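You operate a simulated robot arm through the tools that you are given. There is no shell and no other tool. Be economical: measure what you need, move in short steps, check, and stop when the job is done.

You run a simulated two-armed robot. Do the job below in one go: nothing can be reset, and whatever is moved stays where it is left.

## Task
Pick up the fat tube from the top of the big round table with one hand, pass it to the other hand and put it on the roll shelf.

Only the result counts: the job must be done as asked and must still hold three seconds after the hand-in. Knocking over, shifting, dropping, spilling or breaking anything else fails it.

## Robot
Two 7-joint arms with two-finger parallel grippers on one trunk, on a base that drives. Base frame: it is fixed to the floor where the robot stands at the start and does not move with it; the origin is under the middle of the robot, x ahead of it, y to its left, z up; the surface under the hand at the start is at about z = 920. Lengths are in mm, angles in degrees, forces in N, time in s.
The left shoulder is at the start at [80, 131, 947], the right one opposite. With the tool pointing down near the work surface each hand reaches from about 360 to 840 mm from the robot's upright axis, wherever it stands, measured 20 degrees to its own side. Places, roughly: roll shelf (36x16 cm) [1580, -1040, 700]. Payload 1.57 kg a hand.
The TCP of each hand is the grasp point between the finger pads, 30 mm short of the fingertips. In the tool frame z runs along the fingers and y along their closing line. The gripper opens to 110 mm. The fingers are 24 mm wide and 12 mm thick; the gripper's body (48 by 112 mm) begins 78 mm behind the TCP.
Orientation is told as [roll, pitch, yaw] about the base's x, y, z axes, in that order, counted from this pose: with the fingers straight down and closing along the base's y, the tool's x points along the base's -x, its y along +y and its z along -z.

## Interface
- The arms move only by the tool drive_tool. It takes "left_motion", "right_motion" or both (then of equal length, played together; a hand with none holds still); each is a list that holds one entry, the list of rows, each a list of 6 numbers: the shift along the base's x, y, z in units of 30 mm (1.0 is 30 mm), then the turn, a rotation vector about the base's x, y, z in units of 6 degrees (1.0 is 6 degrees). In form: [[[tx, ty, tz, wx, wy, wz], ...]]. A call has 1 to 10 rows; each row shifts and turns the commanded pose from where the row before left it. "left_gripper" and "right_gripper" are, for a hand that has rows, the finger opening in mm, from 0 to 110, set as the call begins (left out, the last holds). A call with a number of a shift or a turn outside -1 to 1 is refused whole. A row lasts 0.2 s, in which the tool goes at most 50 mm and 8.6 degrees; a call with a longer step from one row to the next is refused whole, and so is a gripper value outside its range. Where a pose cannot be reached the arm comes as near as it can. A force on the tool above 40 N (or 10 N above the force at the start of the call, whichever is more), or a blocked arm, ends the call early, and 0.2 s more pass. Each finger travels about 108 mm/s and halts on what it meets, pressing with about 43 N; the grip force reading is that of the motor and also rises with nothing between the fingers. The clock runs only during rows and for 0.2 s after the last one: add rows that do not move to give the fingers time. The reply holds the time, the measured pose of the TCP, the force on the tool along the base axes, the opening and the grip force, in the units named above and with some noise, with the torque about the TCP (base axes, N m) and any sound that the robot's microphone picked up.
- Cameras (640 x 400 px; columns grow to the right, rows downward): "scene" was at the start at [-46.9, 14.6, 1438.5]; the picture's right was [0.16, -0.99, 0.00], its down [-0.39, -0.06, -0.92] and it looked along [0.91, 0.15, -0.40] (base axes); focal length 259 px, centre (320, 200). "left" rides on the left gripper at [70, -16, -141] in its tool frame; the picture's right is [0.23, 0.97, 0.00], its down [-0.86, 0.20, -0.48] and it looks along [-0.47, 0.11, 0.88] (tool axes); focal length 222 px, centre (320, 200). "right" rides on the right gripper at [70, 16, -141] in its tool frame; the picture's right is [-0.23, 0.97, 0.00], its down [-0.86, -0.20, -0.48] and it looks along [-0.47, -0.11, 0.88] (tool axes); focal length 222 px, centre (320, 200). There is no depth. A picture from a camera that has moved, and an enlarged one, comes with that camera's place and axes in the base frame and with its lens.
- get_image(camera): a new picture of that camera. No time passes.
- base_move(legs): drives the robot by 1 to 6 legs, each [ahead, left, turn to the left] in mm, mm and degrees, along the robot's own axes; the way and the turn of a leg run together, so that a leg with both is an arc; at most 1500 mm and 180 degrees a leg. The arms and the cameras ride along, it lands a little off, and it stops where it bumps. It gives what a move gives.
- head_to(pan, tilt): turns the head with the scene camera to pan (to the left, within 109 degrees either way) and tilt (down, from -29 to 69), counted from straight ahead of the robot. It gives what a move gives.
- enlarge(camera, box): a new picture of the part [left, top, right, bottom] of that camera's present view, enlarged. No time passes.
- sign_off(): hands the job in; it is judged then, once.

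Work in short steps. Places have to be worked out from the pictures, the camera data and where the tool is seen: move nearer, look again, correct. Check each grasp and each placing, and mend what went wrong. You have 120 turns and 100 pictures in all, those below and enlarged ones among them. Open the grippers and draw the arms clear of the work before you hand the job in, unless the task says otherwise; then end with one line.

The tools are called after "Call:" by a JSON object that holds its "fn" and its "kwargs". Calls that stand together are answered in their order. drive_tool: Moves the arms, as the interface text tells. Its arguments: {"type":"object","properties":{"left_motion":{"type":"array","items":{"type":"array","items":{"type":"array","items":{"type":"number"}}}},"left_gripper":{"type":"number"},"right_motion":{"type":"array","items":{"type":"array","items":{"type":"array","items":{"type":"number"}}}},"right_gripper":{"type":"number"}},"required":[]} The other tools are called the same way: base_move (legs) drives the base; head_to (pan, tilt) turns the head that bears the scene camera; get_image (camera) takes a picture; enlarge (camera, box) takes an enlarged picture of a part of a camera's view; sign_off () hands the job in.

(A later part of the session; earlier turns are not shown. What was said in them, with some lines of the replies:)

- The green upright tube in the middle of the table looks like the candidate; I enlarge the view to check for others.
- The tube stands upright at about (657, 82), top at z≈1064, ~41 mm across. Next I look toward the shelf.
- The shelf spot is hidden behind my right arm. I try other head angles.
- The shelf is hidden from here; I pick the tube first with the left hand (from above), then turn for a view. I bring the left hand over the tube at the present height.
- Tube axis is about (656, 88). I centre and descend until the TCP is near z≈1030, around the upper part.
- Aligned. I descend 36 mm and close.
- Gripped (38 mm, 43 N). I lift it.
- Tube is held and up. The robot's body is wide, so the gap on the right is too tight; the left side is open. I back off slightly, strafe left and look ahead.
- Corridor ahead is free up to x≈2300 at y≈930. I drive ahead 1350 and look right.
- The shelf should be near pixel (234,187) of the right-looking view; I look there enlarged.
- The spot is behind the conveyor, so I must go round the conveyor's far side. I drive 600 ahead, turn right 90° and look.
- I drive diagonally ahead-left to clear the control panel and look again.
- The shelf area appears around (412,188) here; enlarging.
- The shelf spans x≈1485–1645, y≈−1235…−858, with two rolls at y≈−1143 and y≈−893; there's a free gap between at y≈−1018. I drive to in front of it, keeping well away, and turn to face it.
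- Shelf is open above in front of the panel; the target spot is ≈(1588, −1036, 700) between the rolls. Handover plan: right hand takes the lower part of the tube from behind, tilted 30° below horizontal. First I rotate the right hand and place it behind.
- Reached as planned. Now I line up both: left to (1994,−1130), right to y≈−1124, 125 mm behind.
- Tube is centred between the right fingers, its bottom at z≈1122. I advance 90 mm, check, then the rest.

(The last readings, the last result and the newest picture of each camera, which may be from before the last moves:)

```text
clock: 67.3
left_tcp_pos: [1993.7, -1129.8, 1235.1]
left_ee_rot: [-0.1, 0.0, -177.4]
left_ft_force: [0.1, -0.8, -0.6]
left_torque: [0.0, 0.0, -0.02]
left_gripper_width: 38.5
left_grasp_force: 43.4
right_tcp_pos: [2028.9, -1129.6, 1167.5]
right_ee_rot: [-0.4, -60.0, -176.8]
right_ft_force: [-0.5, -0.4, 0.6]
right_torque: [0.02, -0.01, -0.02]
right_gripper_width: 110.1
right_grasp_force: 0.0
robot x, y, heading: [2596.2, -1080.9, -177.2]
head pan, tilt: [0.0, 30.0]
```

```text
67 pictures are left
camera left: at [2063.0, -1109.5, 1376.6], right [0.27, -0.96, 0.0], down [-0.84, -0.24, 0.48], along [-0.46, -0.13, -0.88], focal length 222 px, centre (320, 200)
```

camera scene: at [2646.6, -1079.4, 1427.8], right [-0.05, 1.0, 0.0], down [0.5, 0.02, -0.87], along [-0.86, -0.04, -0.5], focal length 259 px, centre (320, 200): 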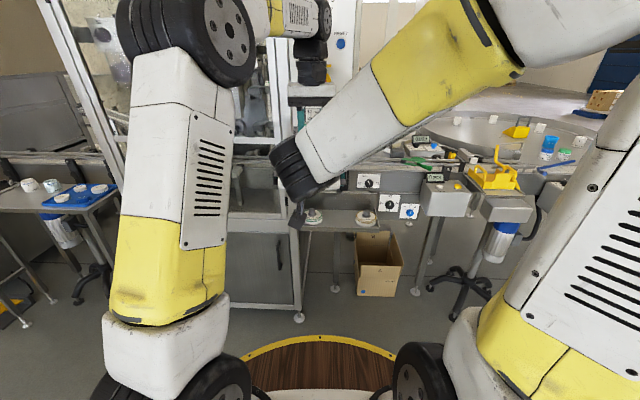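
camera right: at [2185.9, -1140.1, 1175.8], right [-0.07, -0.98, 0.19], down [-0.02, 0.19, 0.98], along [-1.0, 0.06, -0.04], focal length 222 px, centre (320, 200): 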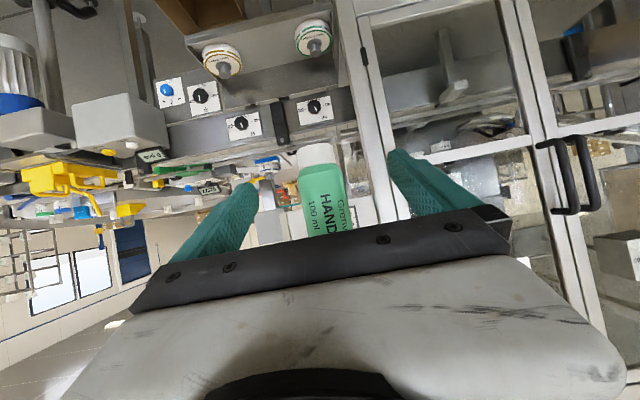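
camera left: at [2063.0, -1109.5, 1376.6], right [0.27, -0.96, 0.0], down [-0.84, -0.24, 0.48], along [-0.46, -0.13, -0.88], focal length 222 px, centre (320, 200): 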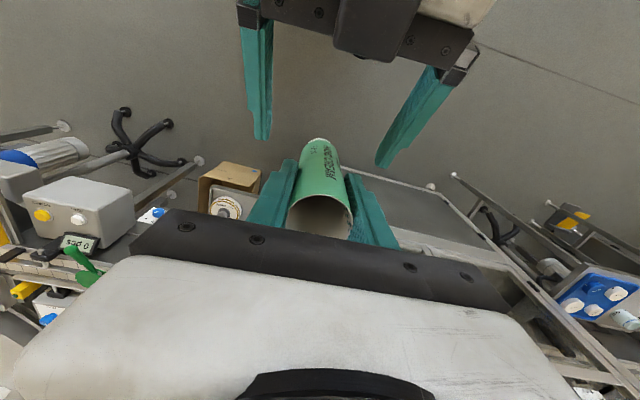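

Well aligned. I advance the last 35 mm and close the right fingers.

Call:
{"fn": "drive_tool", "kwargs": {"right_motion": [[[-0.6, -0.03, 0, 0, 0, 0], [-0.57, -0.03, 0, 0, 0, 0], [0, 0, 0, 0, 0, 0]]]}}

Call:
{"fn": "drive_tool", "kwargs": {"right_motion": [[[0, 0, 0, 0, 0, 0], [0, 0, 0, 0, 0, 0], [0, 0, 0, 0, 0, 0], [0, 0, 0, 0, 0, 0], [0, 0, 0, 0, 0, 0]]], "right_gripper": 30}}

Call:
{"fn": "get_image", "kwargs": {"camera": "right"}}

Call:
{"fn": "get_image", "kwargs": {"camera": "left"}}

```text
clock: 68.1
left_tcp_pos: [1993.4, -1130.1, 1236.1]
left_ee_rot: [0.0, 0.0, -177.3]
left_ft_force: [0.4, 0.5, -0.1]
left_torque: [-0.03, -0.01, 0.01]
left_gripper_width: 38.1
left_grasp_force: 43.0
right_tcp_pos: [1993.4, -1129.9, 1167.1]
right_ee_rot: [-0.4, -59.9, -177.0]
right_ft_force: [0.3, -0.3, -0.1]
right_torque: [-0.03, -0.02, 0.0]
right_gripper_width: 110.0
right_grasp_force: 0.0
robot x, y, heading: [2594.8, -1078.3, -177.2]
head pan, tilt: [0.0, 30.0]
```

```text
clock: 69.3
left_tcp_pos: [1993.4, -1131.1, 1234.8]
left_ee_rot: [0.0, 0.0, -177.2]
left_ft_force: [1.7, -4.8, 0.2]
left_torque: [-0.05, -0.02, -0.01]
left_gripper_width: 38.3
left_grasp_force: 43.0
right_tcp_pos: [1994.3, -1129.7, 1166.7]
right_ee_rot: [-0.4, -60.0, -177.1]
right_ft_force: [-0.7, 6.1, 0.1]
right_torque: [-0.29, -0.05, -0.03]
right_gripper_width: 37.7
right_grasp_force: 42.9
robot x, y, heading: [2596.2, -1078.5, -177.0]
head pan, tilt: [0.0, 30.0]
```

```text
66 pictures are left
camera right: at [2151.8, -1141.2, 1176.5], right [-0.07, -0.98, 0.19], down [-0.02, 0.19, 0.98], along [-1.0, 0.07, -0.04], focal length 222 px, centre (320, 200)
```

right: 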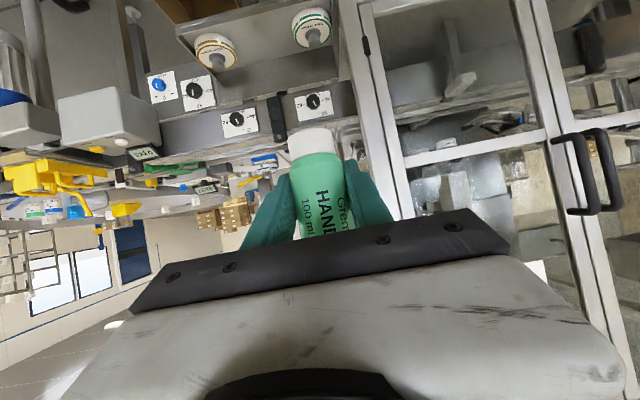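

```text
65 pictures are left
camera left: at [2062.9, -1109.9, 1376.5], right [0.27, -0.96, 0.0], down [-0.84, -0.24, 0.48], along [-0.46, -0.13, -0.88], focal length 222 px, centre (320, 200)
```

left: 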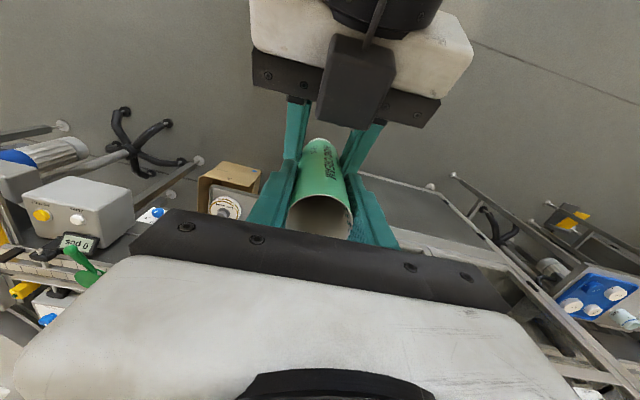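

Both hands hold (right 37.7 mm, 43 N). I release the left and lift it straight up.

Call:
{"fn": "drive_tool", "kwargs": {"left_motion": [[[0, 0, 0, 0, 0, 0], [0, 0, 0, 0, 0, 0], [0, 0, 0, 0, 0, 0], [0, 0, 0.5, 0, 0, 0], [0, 0, 1, 0, 0, 0], [0, 0, 1, 0, 0, 0], [0, 0, 1, 0, 0, 0], [0, 0, 0, 0, 0, 0]]], "left_gripper": 90}}

Call:
{"fn": "get_image", "kwargs": {"camera": "left"}}

Call:
{"fn": "get_image", "kwargs": {"camera": "right"}}

```text
clock: 71.1
left_tcp_pos: [1994.2, -1131.0, 1340.1]
left_ee_rot: [-0.1, 0.0, -177.4]
left_ft_force: [-0.2, 1.1, 0.8]
left_torque: [-0.02, 0.03, -0.01]
left_gripper_width: 89.9
left_grasp_force: 0.1
right_tcp_pos: [1994.1, -1130.4, 1167.7]
right_ee_rot: [-0.5, -60.0, -177.0]
right_ft_force: [0.1, -1.4, 0.7]
right_torque: [-0.02, 0.02, 0.0]
right_gripper_width: 37.9
right_grasp_force: 42.5
robot x, y, heading: [2595.4, -1080.6, -177.1]
head pan, tilt: [0.0, 30.0]
```

```text
64 pictures are left
camera left: at [2062.6, -1109.8, 1481.4], right [0.27, -0.96, 0.0], down [-0.84, -0.24, 0.48], along [-0.46, -0.13, -0.88], focal length 222 px, centre (320, 200)
```

left: 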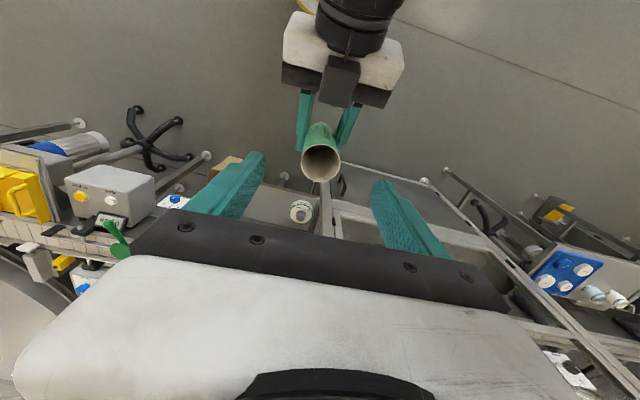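

```text
63 pictures are left
camera right: at [2152.0, -1141.6, 1176.6], right [-0.07, -0.98, 0.19], down [-0.02, 0.19, 0.98], along [-1.0, 0.06, -0.04], focal length 222 px, centre (320, 200)
```

right: 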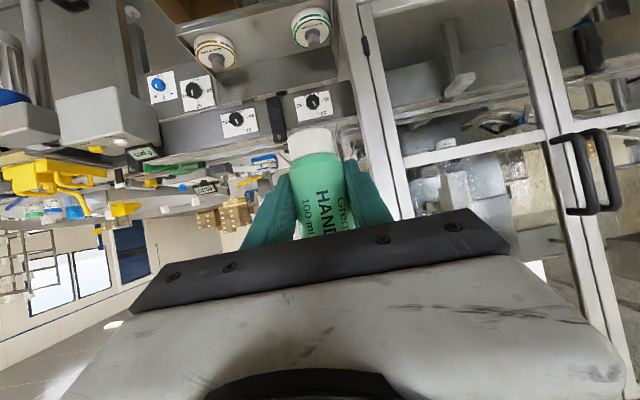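

The tube is upright in the right hand. I retract the left hand out of the way and lower the right.

Call:
{"fn": "drive_tool", "kwargs": {"left_motion": [[[0.5, -0.9, 0.2, 0, 0, 0], [0.9, -0.9, 0, 0, 0, 0], [0.9, -0.9, 0, 0, 0, 0], [0.9, -0.9, 0, 0, 0, 0], [0.9, -0.6, 0, 0, 0, 0], [0.9, -0.3, 0, 0, 0, 0], [0, 0, 0, 0, 0, 0]]]}}

Call:
{"fn": "drive_tool", "kwargs": {"right_motion": [[[0, 0, -1, 0, 0, 0], [0, 0, -1, 0, 0, 0], [0, 0, -1, 0, 0, 0], [0, 0, -1, 0, 0, 0], [0, 0, -1, 0, 0, 0], [0, 0, -1, 0, 0, 0], [0, 0, -1, 0, 0, 0], [0, 0, -1, 0, 0, 0], [0, 0, -1, 0, 0, 0], [0, 0, -1, 0, 0, 0]]]}}

Call:
{"fn": "get_image", "kwargs": {"camera": "scene"}}

```text
clock: 72.7
left_tcp_pos: [2142.7, -1266.4, 1345.1]
left_ee_rot: [0.2, 0.0, -177.2]
left_ft_force: [-0.5, 0.5, 1.0]
left_torque: [0.0, 0.01, 0.01]
left_gripper_width: 89.9
left_grasp_force: 0.0
right_tcp_pos: [1993.6, -1131.5, 1167.8]
right_ee_rot: [-0.4, -59.9, -177.1]
right_ft_force: [0.4, -0.1, -0.3]
right_torque: [0.05, 0.03, 0.04]
right_gripper_width: 38.1
right_grasp_force: 43.5
robot x, y, heading: [2594.3, -1081.2, -177.5]
head pan, tilt: [0.0, 30.0]
```

```text
clock: 74.9
left_tcp_pos: [2142.9, -1265.4, 1345.9]
left_ee_rot: [0.0, -0.1, -177.3]
left_ft_force: [0.6, 0.4, 0.0]
left_torque: [-0.02, 0.02, 0.01]
left_gripper_width: 89.9
left_grasp_force: 0.1
right_tcp_pos: [1994.6, -1128.7, 867.7]
right_ee_rot: [-0.4, -60.1, -177.1]
right_ft_force: [-0.4, 0.3, -0.2]
right_torque: [0.02, 0.02, 0.01]
right_gripper_width: 38.3
right_grasp_force: 42.7
robot x, y, heading: [2591.8, -1078.8, -177.5]
head pan, tilt: [0.0, 30.0]
```

```text
62 pictures are left
camera scene: at [2646.8, -1079.4, 1427.8], right [-0.05, 1.0, 0.0], down [0.5, 0.02, -0.87], along [-0.86, -0.04, -0.5], focal length 259 px, centre (320, 200)
```

scene: 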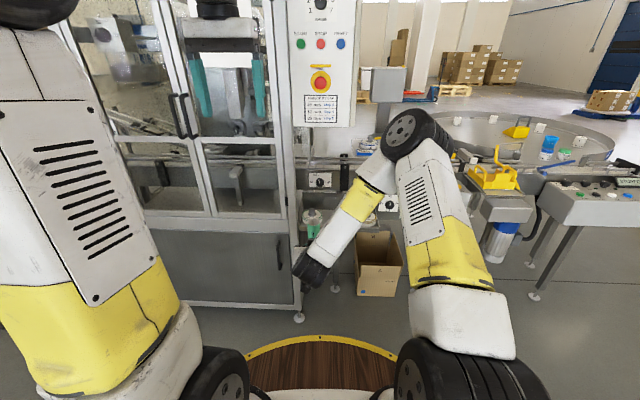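

Lowered fine. I drive forward 300 and 90 to the right, keeping the tube short of the shelf edge.

Call:
{"fn": "base_move", "kwargs": {"legs": [[290, -95, 0]]}}

Call:
{"fn": "head_to", "kwargs": {"pan": 0, "tilt": 42}}

Call:
{"fn": "get_image", "kwargs": {"camera": "scene"}}

Call:
{"fn": "get_image", "kwargs": {"camera": "right"}}

Call:
{"fn": "get_image", "kwargs": {"camera": "left"}}

```text
clock: 77.0
left_tcp_pos: [1843.9, -1182.9, 1346.3]
left_ee_rot: [0.0, 0.0, -177.2]
left_ft_force: [-0.1, 0.1, -0.2]
left_torque: [-0.02, 0.01, 0.0]
left_gripper_width: 90.2
left_grasp_force: 0.1
right_tcp_pos: [1694.6, -1045.5, 867.5]
right_ee_rot: [-0.4, -60.1, -176.9]
right_ft_force: [0.3, -0.4, 0.6]
right_torque: [0.0, 0.0, 0.0]
right_gripper_width: 38.2
right_grasp_force: 42.9
robot x, y, heading: [2298.0, -997.6, -176.9]
head pan, tilt: [0.0, 30.0]
```

```text
clock: 77.8
left_tcp_pos: [1843.2, -1181.8, 1345.5]
left_ee_rot: [0.1, 0.0, -177.2]
left_ft_force: [-0.1, 0.5, 0.2]
left_torque: [-0.01, -0.02, 0.03]
left_gripper_width: 89.8
left_grasp_force: 0.1
right_tcp_pos: [1695.8, -1046.2, 867.6]
right_ee_rot: [-0.4, -60.0, -177.0]
right_ft_force: [-0.9, 0.4, -0.2]
right_torque: [-0.06, 0.01, -0.04]
right_gripper_width: 38.2
right_grasp_force: 42.7
robot x, y, heading: [2297.8, -999.0, -177.5]
head pan, tilt: [0.0, 42.0]
```

```text
61 pictures are left
camera scene: at [2354.9, -995.4, 1409.6], right [-0.05, 1.0, 0.0], down [0.67, 0.03, -0.74], along [-0.74, -0.04, -0.67], focal length 259 px, centre (320, 200)
```

scene: 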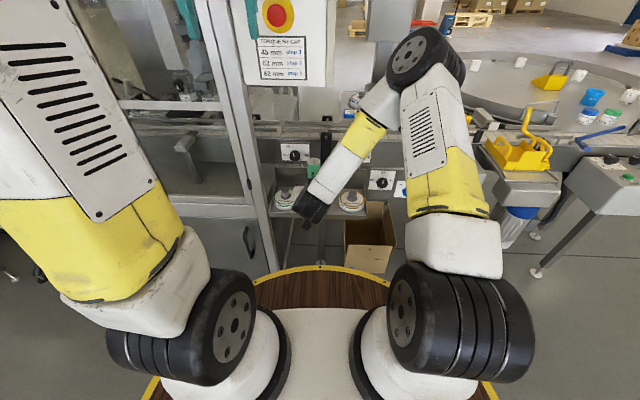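

```text
60 pictures are left
camera right: at [1853.5, -1056.1, 876.5], right [-0.07, -0.98, 0.19], down [-0.02, 0.19, 0.98], along [-1.0, 0.06, -0.04], focal length 222 px, centre (320, 200)
```

right: 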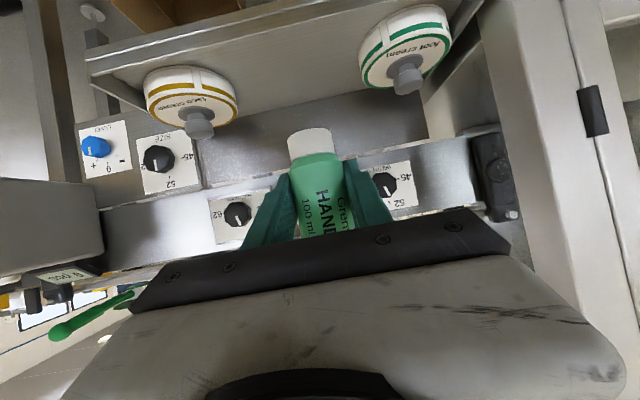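

```text
59 pictures are left
camera left: at [1913.7, -1162.1, 1486.8], right [0.27, -0.96, 0.0], down [-0.84, -0.24, 0.48], along [-0.46, -0.13, -0.88], focal length 222 px, centre (320, 200)
```

left: 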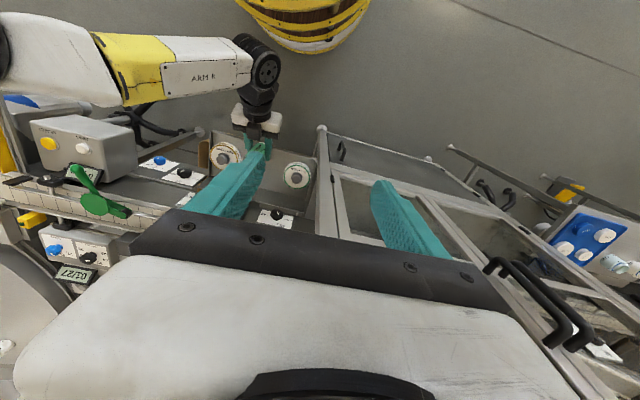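

The gap centre is ≈(1592, −1037). I lower to bottom ≈745 here, shift 9 mm in y, and check.

Call:
{"fn": "drive_tool", "kwargs": {"right_motion": [[[0, 0.15, -0.9, 0, 0, 0], [0, 0.15, -0.9, 0, 0, 0], [0, 0, -0.8, 0, 0, 0], [0, 0, 0, 0, 0, 0]]]}}

Call:
{"fn": "get_image", "kwargs": {"camera": "right"}}

Call:
{"fn": "enlarge", "kwargs": {"camera": "left", "box": [160, 90, 360, 220]}}

Call:
{"fn": "enlarge", "kwargs": {"camera": "scene", "box": [250, 130, 410, 260]}}

```text
clock: 78.8
left_tcp_pos: [1846.0, -1182.5, 1346.0]
left_ee_rot: [0.0, -0.1, -177.2]
left_ft_force: [0.5, 0.1, 0.1]
left_torque: [0.02, 0.02, -0.02]
left_gripper_width: 90.0
left_grasp_force: 0.1
right_tcp_pos: [1696.5, -1036.9, 789.4]
right_ee_rot: [-0.4, -60.0, -176.9]
right_ft_force: [0.3, -1.0, -0.1]
right_torque: [0.0, -0.01, -0.01]
right_gripper_width: 38.1
right_grasp_force: 43.5
robot x, y, heading: [2298.9, -996.1, -177.1]
head pan, tilt: [0.0, 42.0]
```

```text
58 pictures are left
camera right: at [1854.0, -1047.5, 797.6], right [-0.07, -0.98, 0.19], down [-0.02, 0.19, 0.98], along [-1.0, 0.06, -0.04], focal length 222 px, centre (320, 200)
```

right: 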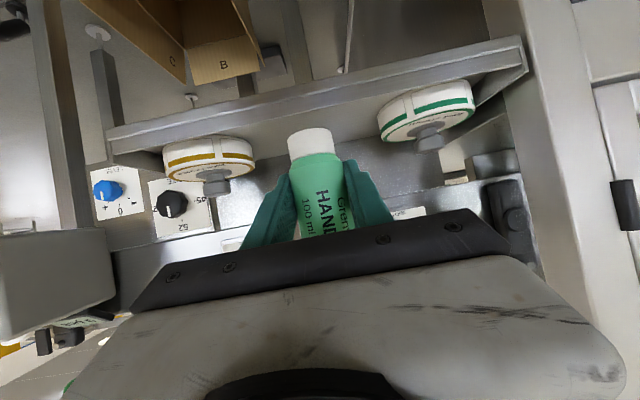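

```text
3.08 times, centred on (260, 155) of left
camera zoom: at [1913.8, -1162.1, 1486.8], right [0.27, -0.96, 0.0], down [-0.84, -0.24, 0.48], along [-0.46, -0.13, -0.88], focal length 684 px, centre (505, 338)
```

zoom: 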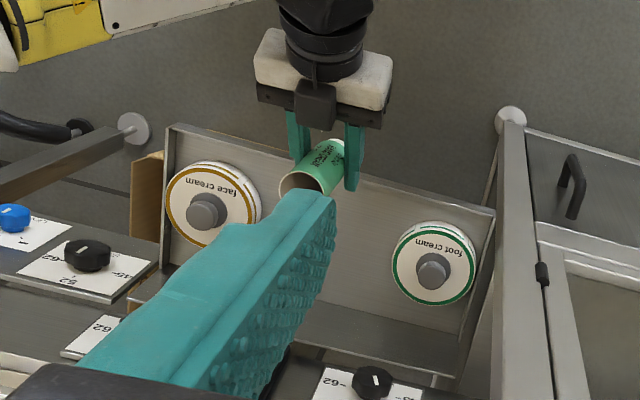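

```text
3.08 times, centred on (330, 195) of scene
camera zoom: at [2355.0, -995.4, 1409.5], right [-0.05, 1.0, 0.0], down [0.67, 0.03, -0.74], along [-0.74, -0.04, -0.67], focal length 797 px, centre (289, 215)
```

zoom: 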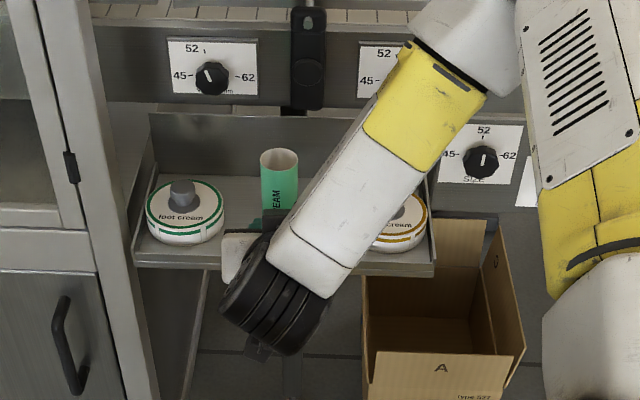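

Roll centres ≈(1587,−1169) and (1583,−908); middle y≈−1038. I move forward 106 mm at this height.

Call:
{"fn": "drive_tool", "kwargs": {"right_motion": [[[-0.7, 0, 0, 0, 0, 0], [-0.7, 0, 0, 0, 0, 0], [-0.7, 0, 0, 0, 0, 0], [-0.7, 0, 0, 0, 0, 0], [-0.7, 0, 0, 0, 0, 0], [0, 0, 0, 0, 0, 0]]]}}

Call:
{"fn": "get_image", "kwargs": {"camera": "right"}}

Call:
{"fn": "enlarge", "kwargs": {"camera": "left", "box": [160, 90, 360, 220]}}

Call:
{"fn": "enlarge", "kwargs": {"camera": "scene", "box": [250, 130, 410, 260]}}

```text
clock: 80.2
left_tcp_pos: [1844.4, -1181.9, 1345.9]
left_ee_rot: [0.0, 0.0, -177.2]
left_ft_force: [0.5, 0.0, 0.2]
left_torque: [-0.01, -0.03, -0.01]
left_gripper_width: 89.9
left_grasp_force: 0.1
right_tcp_pos: [1590.3, -1035.0, 788.8]
right_ee_rot: [-0.5, -59.9, -177.0]
right_ft_force: [0.1, -0.3, -0.5]
right_torque: [0.0, 0.0, -0.03]
right_gripper_width: 38.3
right_grasp_force: 42.7
robot x, y, heading: [2299.3, -995.5, -177.1]
head pan, tilt: [0.0, 42.0]
```

```text
55 pictures are left
camera right: at [1748.3, -1046.2, 797.5], right [-0.07, -0.98, 0.19], down [-0.02, 0.2, 0.98], along [-1.0, 0.06, -0.04], focal length 222 px, centre (320, 200)
```

right: 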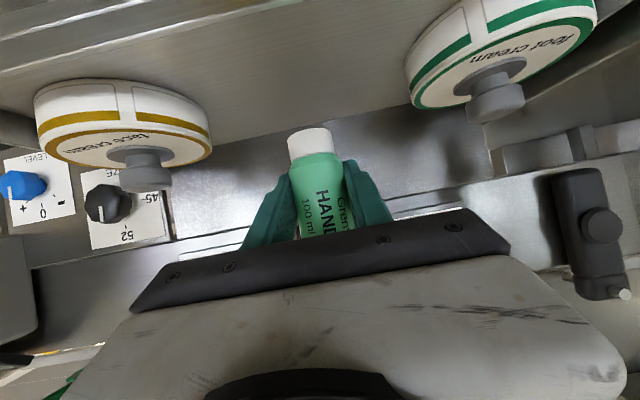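

```text
3.08 times, centred on (260, 155) of left
camera zoom: at [1913.8, -1162.1, 1486.8], right [0.27, -0.96, 0.0], down [-0.84, -0.24, 0.48], along [-0.46, -0.13, -0.88], focal length 684 px, centre (505, 338)
```

zoom: 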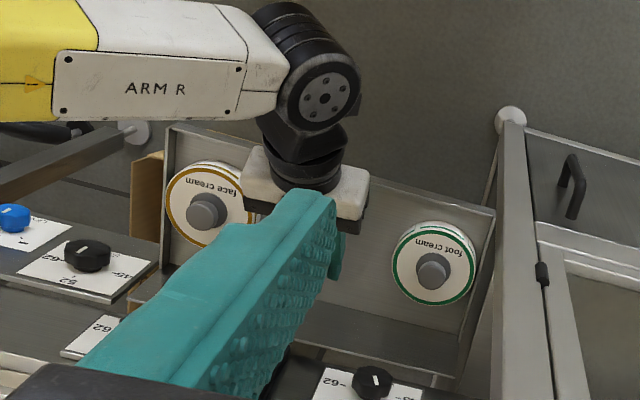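

```text
3.08 times, centred on (330, 195) of scene
camera zoom: at [2355.0, -995.4, 1409.5], right [-0.05, 1.0, 0.0], down [0.67, 0.03, -0.74], along [-0.74, -0.04, -0.67], focal length 797 px, centre (289, 215)
```

zoom: 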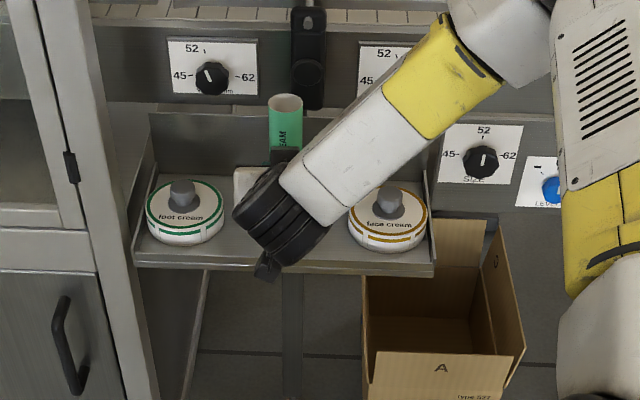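

Tube is centrally between the rolls. I lower 33 mm, then creep down watching force.

Call:
{"fn": "drive_tool", "kwargs": {"right_motion": [[[0, 0, -0.6, 0, 0, 0], [0, 0, -0.5, 0, 0, 0], [0, 0, 0, 0, 0, 0]]]}}

Call:
{"fn": "get_image", "kwargs": {"camera": "right"}}

```text
clock: 81.0
left_tcp_pos: [1843.6, -1183.2, 1345.7]
left_ee_rot: [-0.1, 0.0, -177.1]
left_ft_force: [-0.2, 0.5, -0.4]
left_torque: [0.03, 0.02, 0.03]
left_gripper_width: 89.9
left_grasp_force: 0.1
right_tcp_pos: [1589.4, -1036.7, 756.4]
right_ee_rot: [-0.5, -60.0, -177.0]
right_ft_force: [-0.6, 0.2, 0.0]
right_torque: [0.01, 0.0, 0.03]
right_gripper_width: 37.9
right_grasp_force: 43.4
robot x, y, heading: [2295.7, -995.7, -177.3]
head pan, tilt: [0.0, 42.0]
```

```text
52 pictures are left
camera right: at [1747.8, -1047.5, 765.6], right [-0.07, -0.98, 0.19], down [-0.02, 0.19, 0.98], along [-1.0, 0.06, -0.04], focal length 222 px, centre (320, 200)
```

right: 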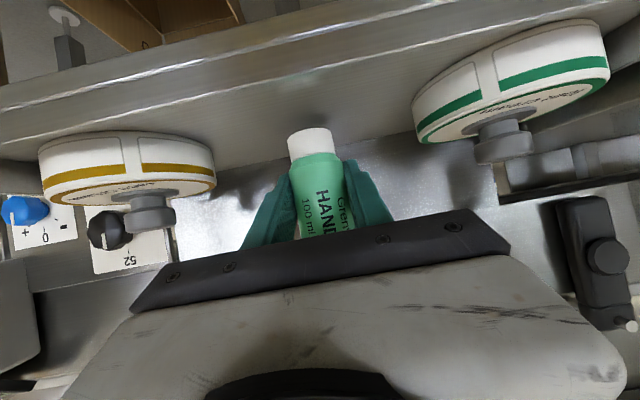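

Still free. Creeping down in small steps.

Call:
{"fn": "drive_tool", "kwargs": {"right_motion": [[[0, 0, -0.1, 0, 0, 0], [0, 0, -0.1, 0, 0, 0], [0, 0, -0.1, 0, 0, 0], [0, 0, 0, 0, 0, 0]]]}}

Call:
{"fn": "drive_tool", "kwargs": {"right_motion": [[[0, 0, -0.1, 0, 0, 0], [0, 0, 0, 0, 0, 0]]]}}

Call:
{"fn": "enlarge", "kwargs": {"camera": "right", "box": [220, 80, 420, 205]}}

```text
clock: 82.0
left_tcp_pos: [1844.8, -1183.3, 1345.0]
left_ee_rot: [0.0, 0.0, -177.2]
left_ft_force: [-0.3, -0.9, 0.0]
left_torque: [-0.03, 0.02, -0.02]
left_gripper_width: 89.9
left_grasp_force: 0.1
right_tcp_pos: [1591.3, -1037.8, 747.9]
right_ee_rot: [-0.4, -60.0, -177.0]
right_ft_force: [-0.8, -0.3, 0.2]
right_torque: [0.02, 0.02, 0.03]
right_gripper_width: 38.1
right_grasp_force: 43.0
robot x, y, heading: [2297.7, -996.9, -177.3]
head pan, tilt: [0.0, 42.0]
```

```text
clock: 82.6
left_tcp_pos: [1844.4, -1182.5, 1345.2]
left_ee_rot: [0.0, -0.1, -177.1]
left_ft_force: [0.0, -0.4, 0.8]
left_torque: [0.04, -0.01, 0.04]
left_gripper_width: 90.0
left_grasp_force: 0.1
right_tcp_pos: [1589.9, -1036.6, 743.8]
right_ee_rot: [-0.4, -60.0, -177.0]
right_ft_force: [0.0, 0.5, -0.1]
right_torque: [-0.02, 0.04, -0.01]
right_gripper_width: 38.1
right_grasp_force: 42.9
robot x, y, heading: [2292.5, -1000.4, -177.2]
head pan, tilt: [0.0, 42.0]
```

```text
3.20 times, centred on (320, 142) of right
camera zoom: at [1747.7, -1046.8, 753.3], right [-0.07, -0.98, 0.19], down [-0.02, 0.2, 0.98], along [-1.0, 0.06, -0.04], focal length 711 px, centre (320, 384)
```

zoom: 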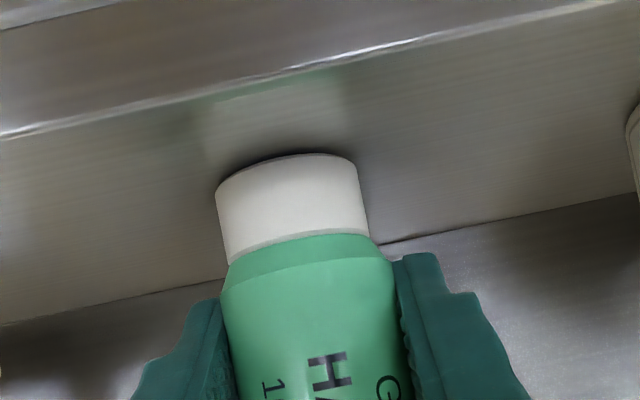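

Cap is almost on the shelf. A few more 2 mm steps.

Call:
{"fn": "drive_tool", "kwargs": {"right_motion": [[[0, 0, -0.07, 0, 0, 0], [0, 0, 0, 0, 0, 0]]]}}

Call:
{"fn": "drive_tool", "kwargs": {"right_motion": [[[0, 0, -0.07, 0, 0, 0], [0, 0, 0, 0, 0, 0]]]}}

Call:
{"fn": "enlarge", "kwargs": {"camera": "right", "box": [220, 80, 420, 205]}}

```text
clock: 83.2
left_tcp_pos: [1845.5, -1181.9, 1345.4]
left_ee_rot: [-0.1, 0.0, -177.2]
left_ft_force: [1.1, 0.2, -0.1]
left_torque: [0.0, 0.0, 0.02]
left_gripper_width: 89.8
left_grasp_force: 0.1
right_tcp_pos: [1590.0, -1036.0, 743.3]
right_ee_rot: [-0.4, -60.0, -177.0]
right_ft_force: [0.0, -0.6, 1.6]
right_torque: [-0.03, -0.02, 0.0]
right_gripper_width: 37.8
right_grasp_force: 42.7
robot x, y, heading: [2300.0, -999.5, -177.3]
head pan, tilt: [0.0, 42.0]
```

```text
clock: 83.8
left_tcp_pos: [1844.4, -1182.4, 1344.7]
left_ee_rot: [-0.1, 0.0, -177.2]
left_ft_force: [0.3, 0.0, 0.9]
left_torque: [-0.03, -0.01, 0.01]
left_gripper_width: 90.2
left_grasp_force: 0.1
right_tcp_pos: [1590.3, -1035.9, 741.7]
right_ee_rot: [-0.3, -60.2, -176.9]
right_ft_force: [0.2, 1.5, 16.3]
right_torque: [0.03, 0.0, -0.02]
right_gripper_width: 38.0
right_grasp_force: 43.6
robot x, y, heading: [2295.3, -994.9, -177.1]
head pan, tilt: [0.0, 42.0]
```

```text
3.20 times, centred on (320, 142) of right
camera zoom: at [1747.9, -1047.2, 750.7], right [-0.07, -0.98, 0.19], down [-0.02, 0.2, 0.98], along [-1.0, 0.06, -0.03], focal length 711 px, centre (320, 384)
```

zoom: 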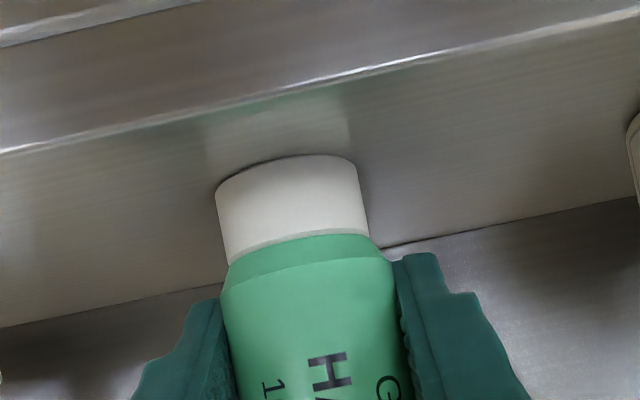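

Contact (16 N upward). I relieve 1.5 mm and open the fingers to 70 mm (clear of the rolls).

Call:
{"fn": "drive_tool", "kwargs": {"right_motion": [[[0, 0, 0.05, 0, 0, 0], [0, 0, 0, 0, 0, 0]]]}}

Call:
{"fn": "drive_tool", "kwargs": {"right_motion": [[[0, 0, 0, 0, 0, 0], [0, 0, 0, 0, 0, 0], [0, 0, 0, 0, 0, 0]]], "right_gripper": 70}}

Call:
{"fn": "get_image", "kwargs": {"camera": "right"}}

```text
clock: 84.4
left_tcp_pos: [1843.7, -1182.4, 1344.9]
left_ee_rot: [0.1, 0.0, -177.3]
left_ft_force: [-0.9, -0.1, -0.3]
left_torque: [-0.03, 0.02, 0.0]
left_gripper_width: 90.0
left_grasp_force: 0.0
right_tcp_pos: [1589.8, -1036.9, 742.4]
right_ee_rot: [-0.5, -60.0, -176.9]
right_ft_force: [-4.7, 0.8, 12.1]
right_torque: [0.01, 0.22, -0.03]
right_gripper_width: 37.9
right_grasp_force: 43.0
robot x, y, heading: [2298.4, -999.1, -177.4]
head pan, tilt: [0.0, 42.0]
```

```text
clock: 85.2
left_tcp_pos: [1845.9, -1182.4, 1345.6]
left_ee_rot: [0.0, 0.0, -177.2]
left_ft_force: [-0.2, 0.1, 0.7]
left_torque: [0.0, 0.01, 0.04]
left_gripper_width: 90.1
left_grasp_force: 0.0
right_tcp_pos: [1590.2, -1036.7, 741.4]
right_ee_rot: [-0.4, -59.9, -177.0]
right_ft_force: [0.2, 0.8, 0.6]
right_torque: [-0.03, 0.0, 0.02]
right_gripper_width: 70.2
right_grasp_force: 0.1
robot x, y, heading: [2295.9, -997.7, -177.1]
head pan, tilt: [0.0, 42.0]
```

```text
49 pictures are left
camera right: at [1748.8, -1047.1, 750.8], right [-0.07, -0.98, 0.19], down [-0.02, 0.19, 0.98], along [-1.0, 0.06, -0.04], focal length 222 px, centre (320, 200)
```

right: 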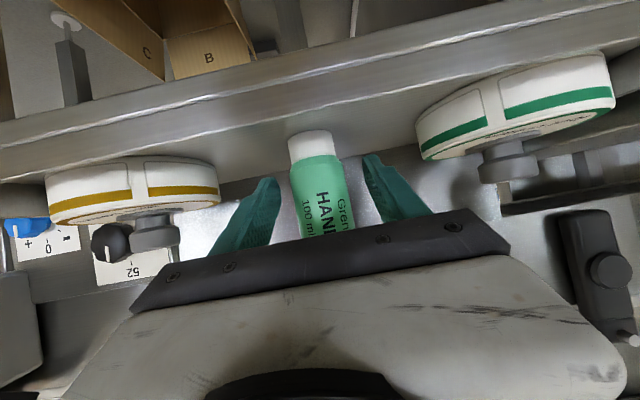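

Released and standing. I withdraw straight back along the hand's heading.

Call:
{"fn": "drive_tool", "kwargs": {"right_motion": [[[0.4, 0.02, 0, 0, 0, 0], [0.6, 0.03, 0, 0, 0, 0], [0.8, 0.04, 0, 0, 0, 0], [0.8, 0.04, 0, 0, 0, 0], [0.8, 0.04, 0, 0, 0, 0], [0.8, 0.04, 0, 0, 0, 0], [0, 0, 0, 0, 0, 0]]]}}

Call:
{"fn": "get_image", "kwargs": {"camera": "right"}}

Call:
{"fn": "enlarge", "kwargs": {"camera": "scene", "box": [250, 130, 410, 260]}}

```text
clock: 86.8
left_tcp_pos: [1844.5, -1183.2, 1345.4]
left_ee_rot: [0.0, -0.1, -177.2]
left_ft_force: [-0.9, 0.3, 0.1]
left_torque: [0.02, -0.01, 0.01]
left_gripper_width: 89.7
left_grasp_force: 0.0
right_tcp_pos: [1715.8, -1030.3, 742.9]
right_ee_rot: [-0.3, -60.0, -176.9]
right_ft_force: [-0.3, -0.6, 0.1]
right_torque: [0.01, 0.0, 0.02]
right_gripper_width: 70.3
right_grasp_force: 0.0
robot x, y, heading: [2296.3, -997.4, -177.2]
head pan, tilt: [0.0, 42.0]
```

```text
48 pictures are left
camera right: at [1874.0, -1041.7, 752.3], right [-0.07, -0.98, 0.19], down [-0.02, 0.19, 0.98], along [-1.0, 0.06, -0.04], focal length 222 px, centre (320, 200)
```

right: 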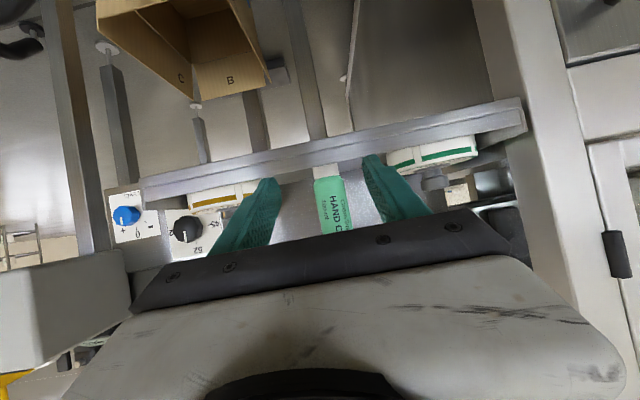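

```text
3.08 times, centred on (330, 195) of scene
camera zoom: at [2354.9, -995.4, 1409.5], right [-0.05, 1.0, 0.0], down [0.67, 0.03, -0.74], along [-0.74, -0.04, -0.67], focal length 797 px, centre (289, 215)
```

zoom: 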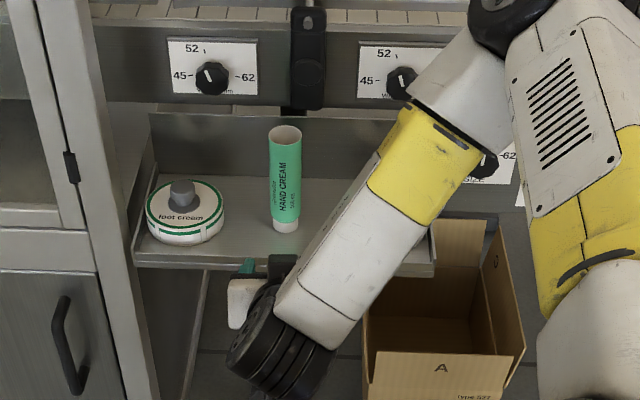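

Tube stands on the shelf. I back the base off 300 mm (both hands clear, open) and take a last look.

Call:
{"fn": "base_move", "kwargs": {"legs": [[-300, 0, 0]]}}

Call:
{"fn": "drive_tool", "kwargs": {"right_motion": [[[0, 0.5, 0.5, 0, 0, 0], [0, 0.8, 0.5, 0, 0, 0], [0, 0.8, 0.5, 0, 0, 0], [0, 0, 0, 0, 0, 0]]], "right_gripper": 100}}

Call:
{"fn": "enlarge", "kwargs": {"camera": "scene", "box": [230, 90, 430, 220]}}

```text
clock: 88.8
left_tcp_pos: [2147.8, -1166.5, 1345.8]
left_ee_rot: [0.0, 0.0, -177.5]
left_ft_force: [0.0, -0.3, 0.2]
left_torque: [0.02, 0.01, -0.02]
left_gripper_width: 90.0
left_grasp_force: 0.1
right_tcp_pos: [2020.2, -1014.4, 742.5]
right_ee_rot: [-0.3, -59.9, -177.2]
right_ft_force: [0.2, 1.1, -0.5]
right_torque: [0.01, 0.01, -0.01]
right_gripper_width: 70.0
right_grasp_force: 0.1
robot x, y, heading: [2601.5, -983.5, -177.6]
head pan, tilt: [0.0, 42.0]
```

```text
clock: 89.8
left_tcp_pos: [2146.3, -1166.6, 1345.3]
left_ee_rot: [0.0, 0.0, -177.5]
left_ft_force: [0.7, -0.4, -0.1]
left_torque: [0.0, 0.01, 0.0]
left_gripper_width: 89.7
left_grasp_force: 0.0
right_tcp_pos: [2019.6, -951.5, 788.3]
right_ee_rot: [-0.3, -60.0, -177.2]
right_ft_force: [-0.4, 0.4, -0.6]
right_torque: [0.01, -0.04, -0.03]
right_gripper_width: 99.9
right_grasp_force: 0.1
robot x, y, heading: [2601.1, -982.2, -177.5]
head pan, tilt: [0.0, 42.0]
```

```text
3.08 times, centred on (330, 155) of scene
camera zoom: at [2659.3, -981.7, 1409.5], right [-0.04, 1.0, 0.0], down [0.67, 0.03, -0.74], along [-0.74, -0.03, -0.67], focal length 797 px, centre (289, 338)
```

zoom: 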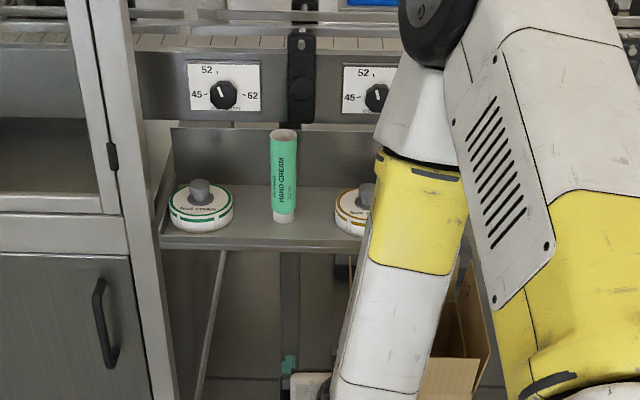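

The tube stands upright between the undisturbed rolls and both hands are open and clear. I hand the job in.

Call:
{"fn": "sign_off", "kwargs": {}}

```text
The job is handed in.
```

The fat tube was picked up from the round table with the left hand and passed to the right; it now stands upright on the roll shelf between the two rolls, with nothing else touched as far as the pictures show.
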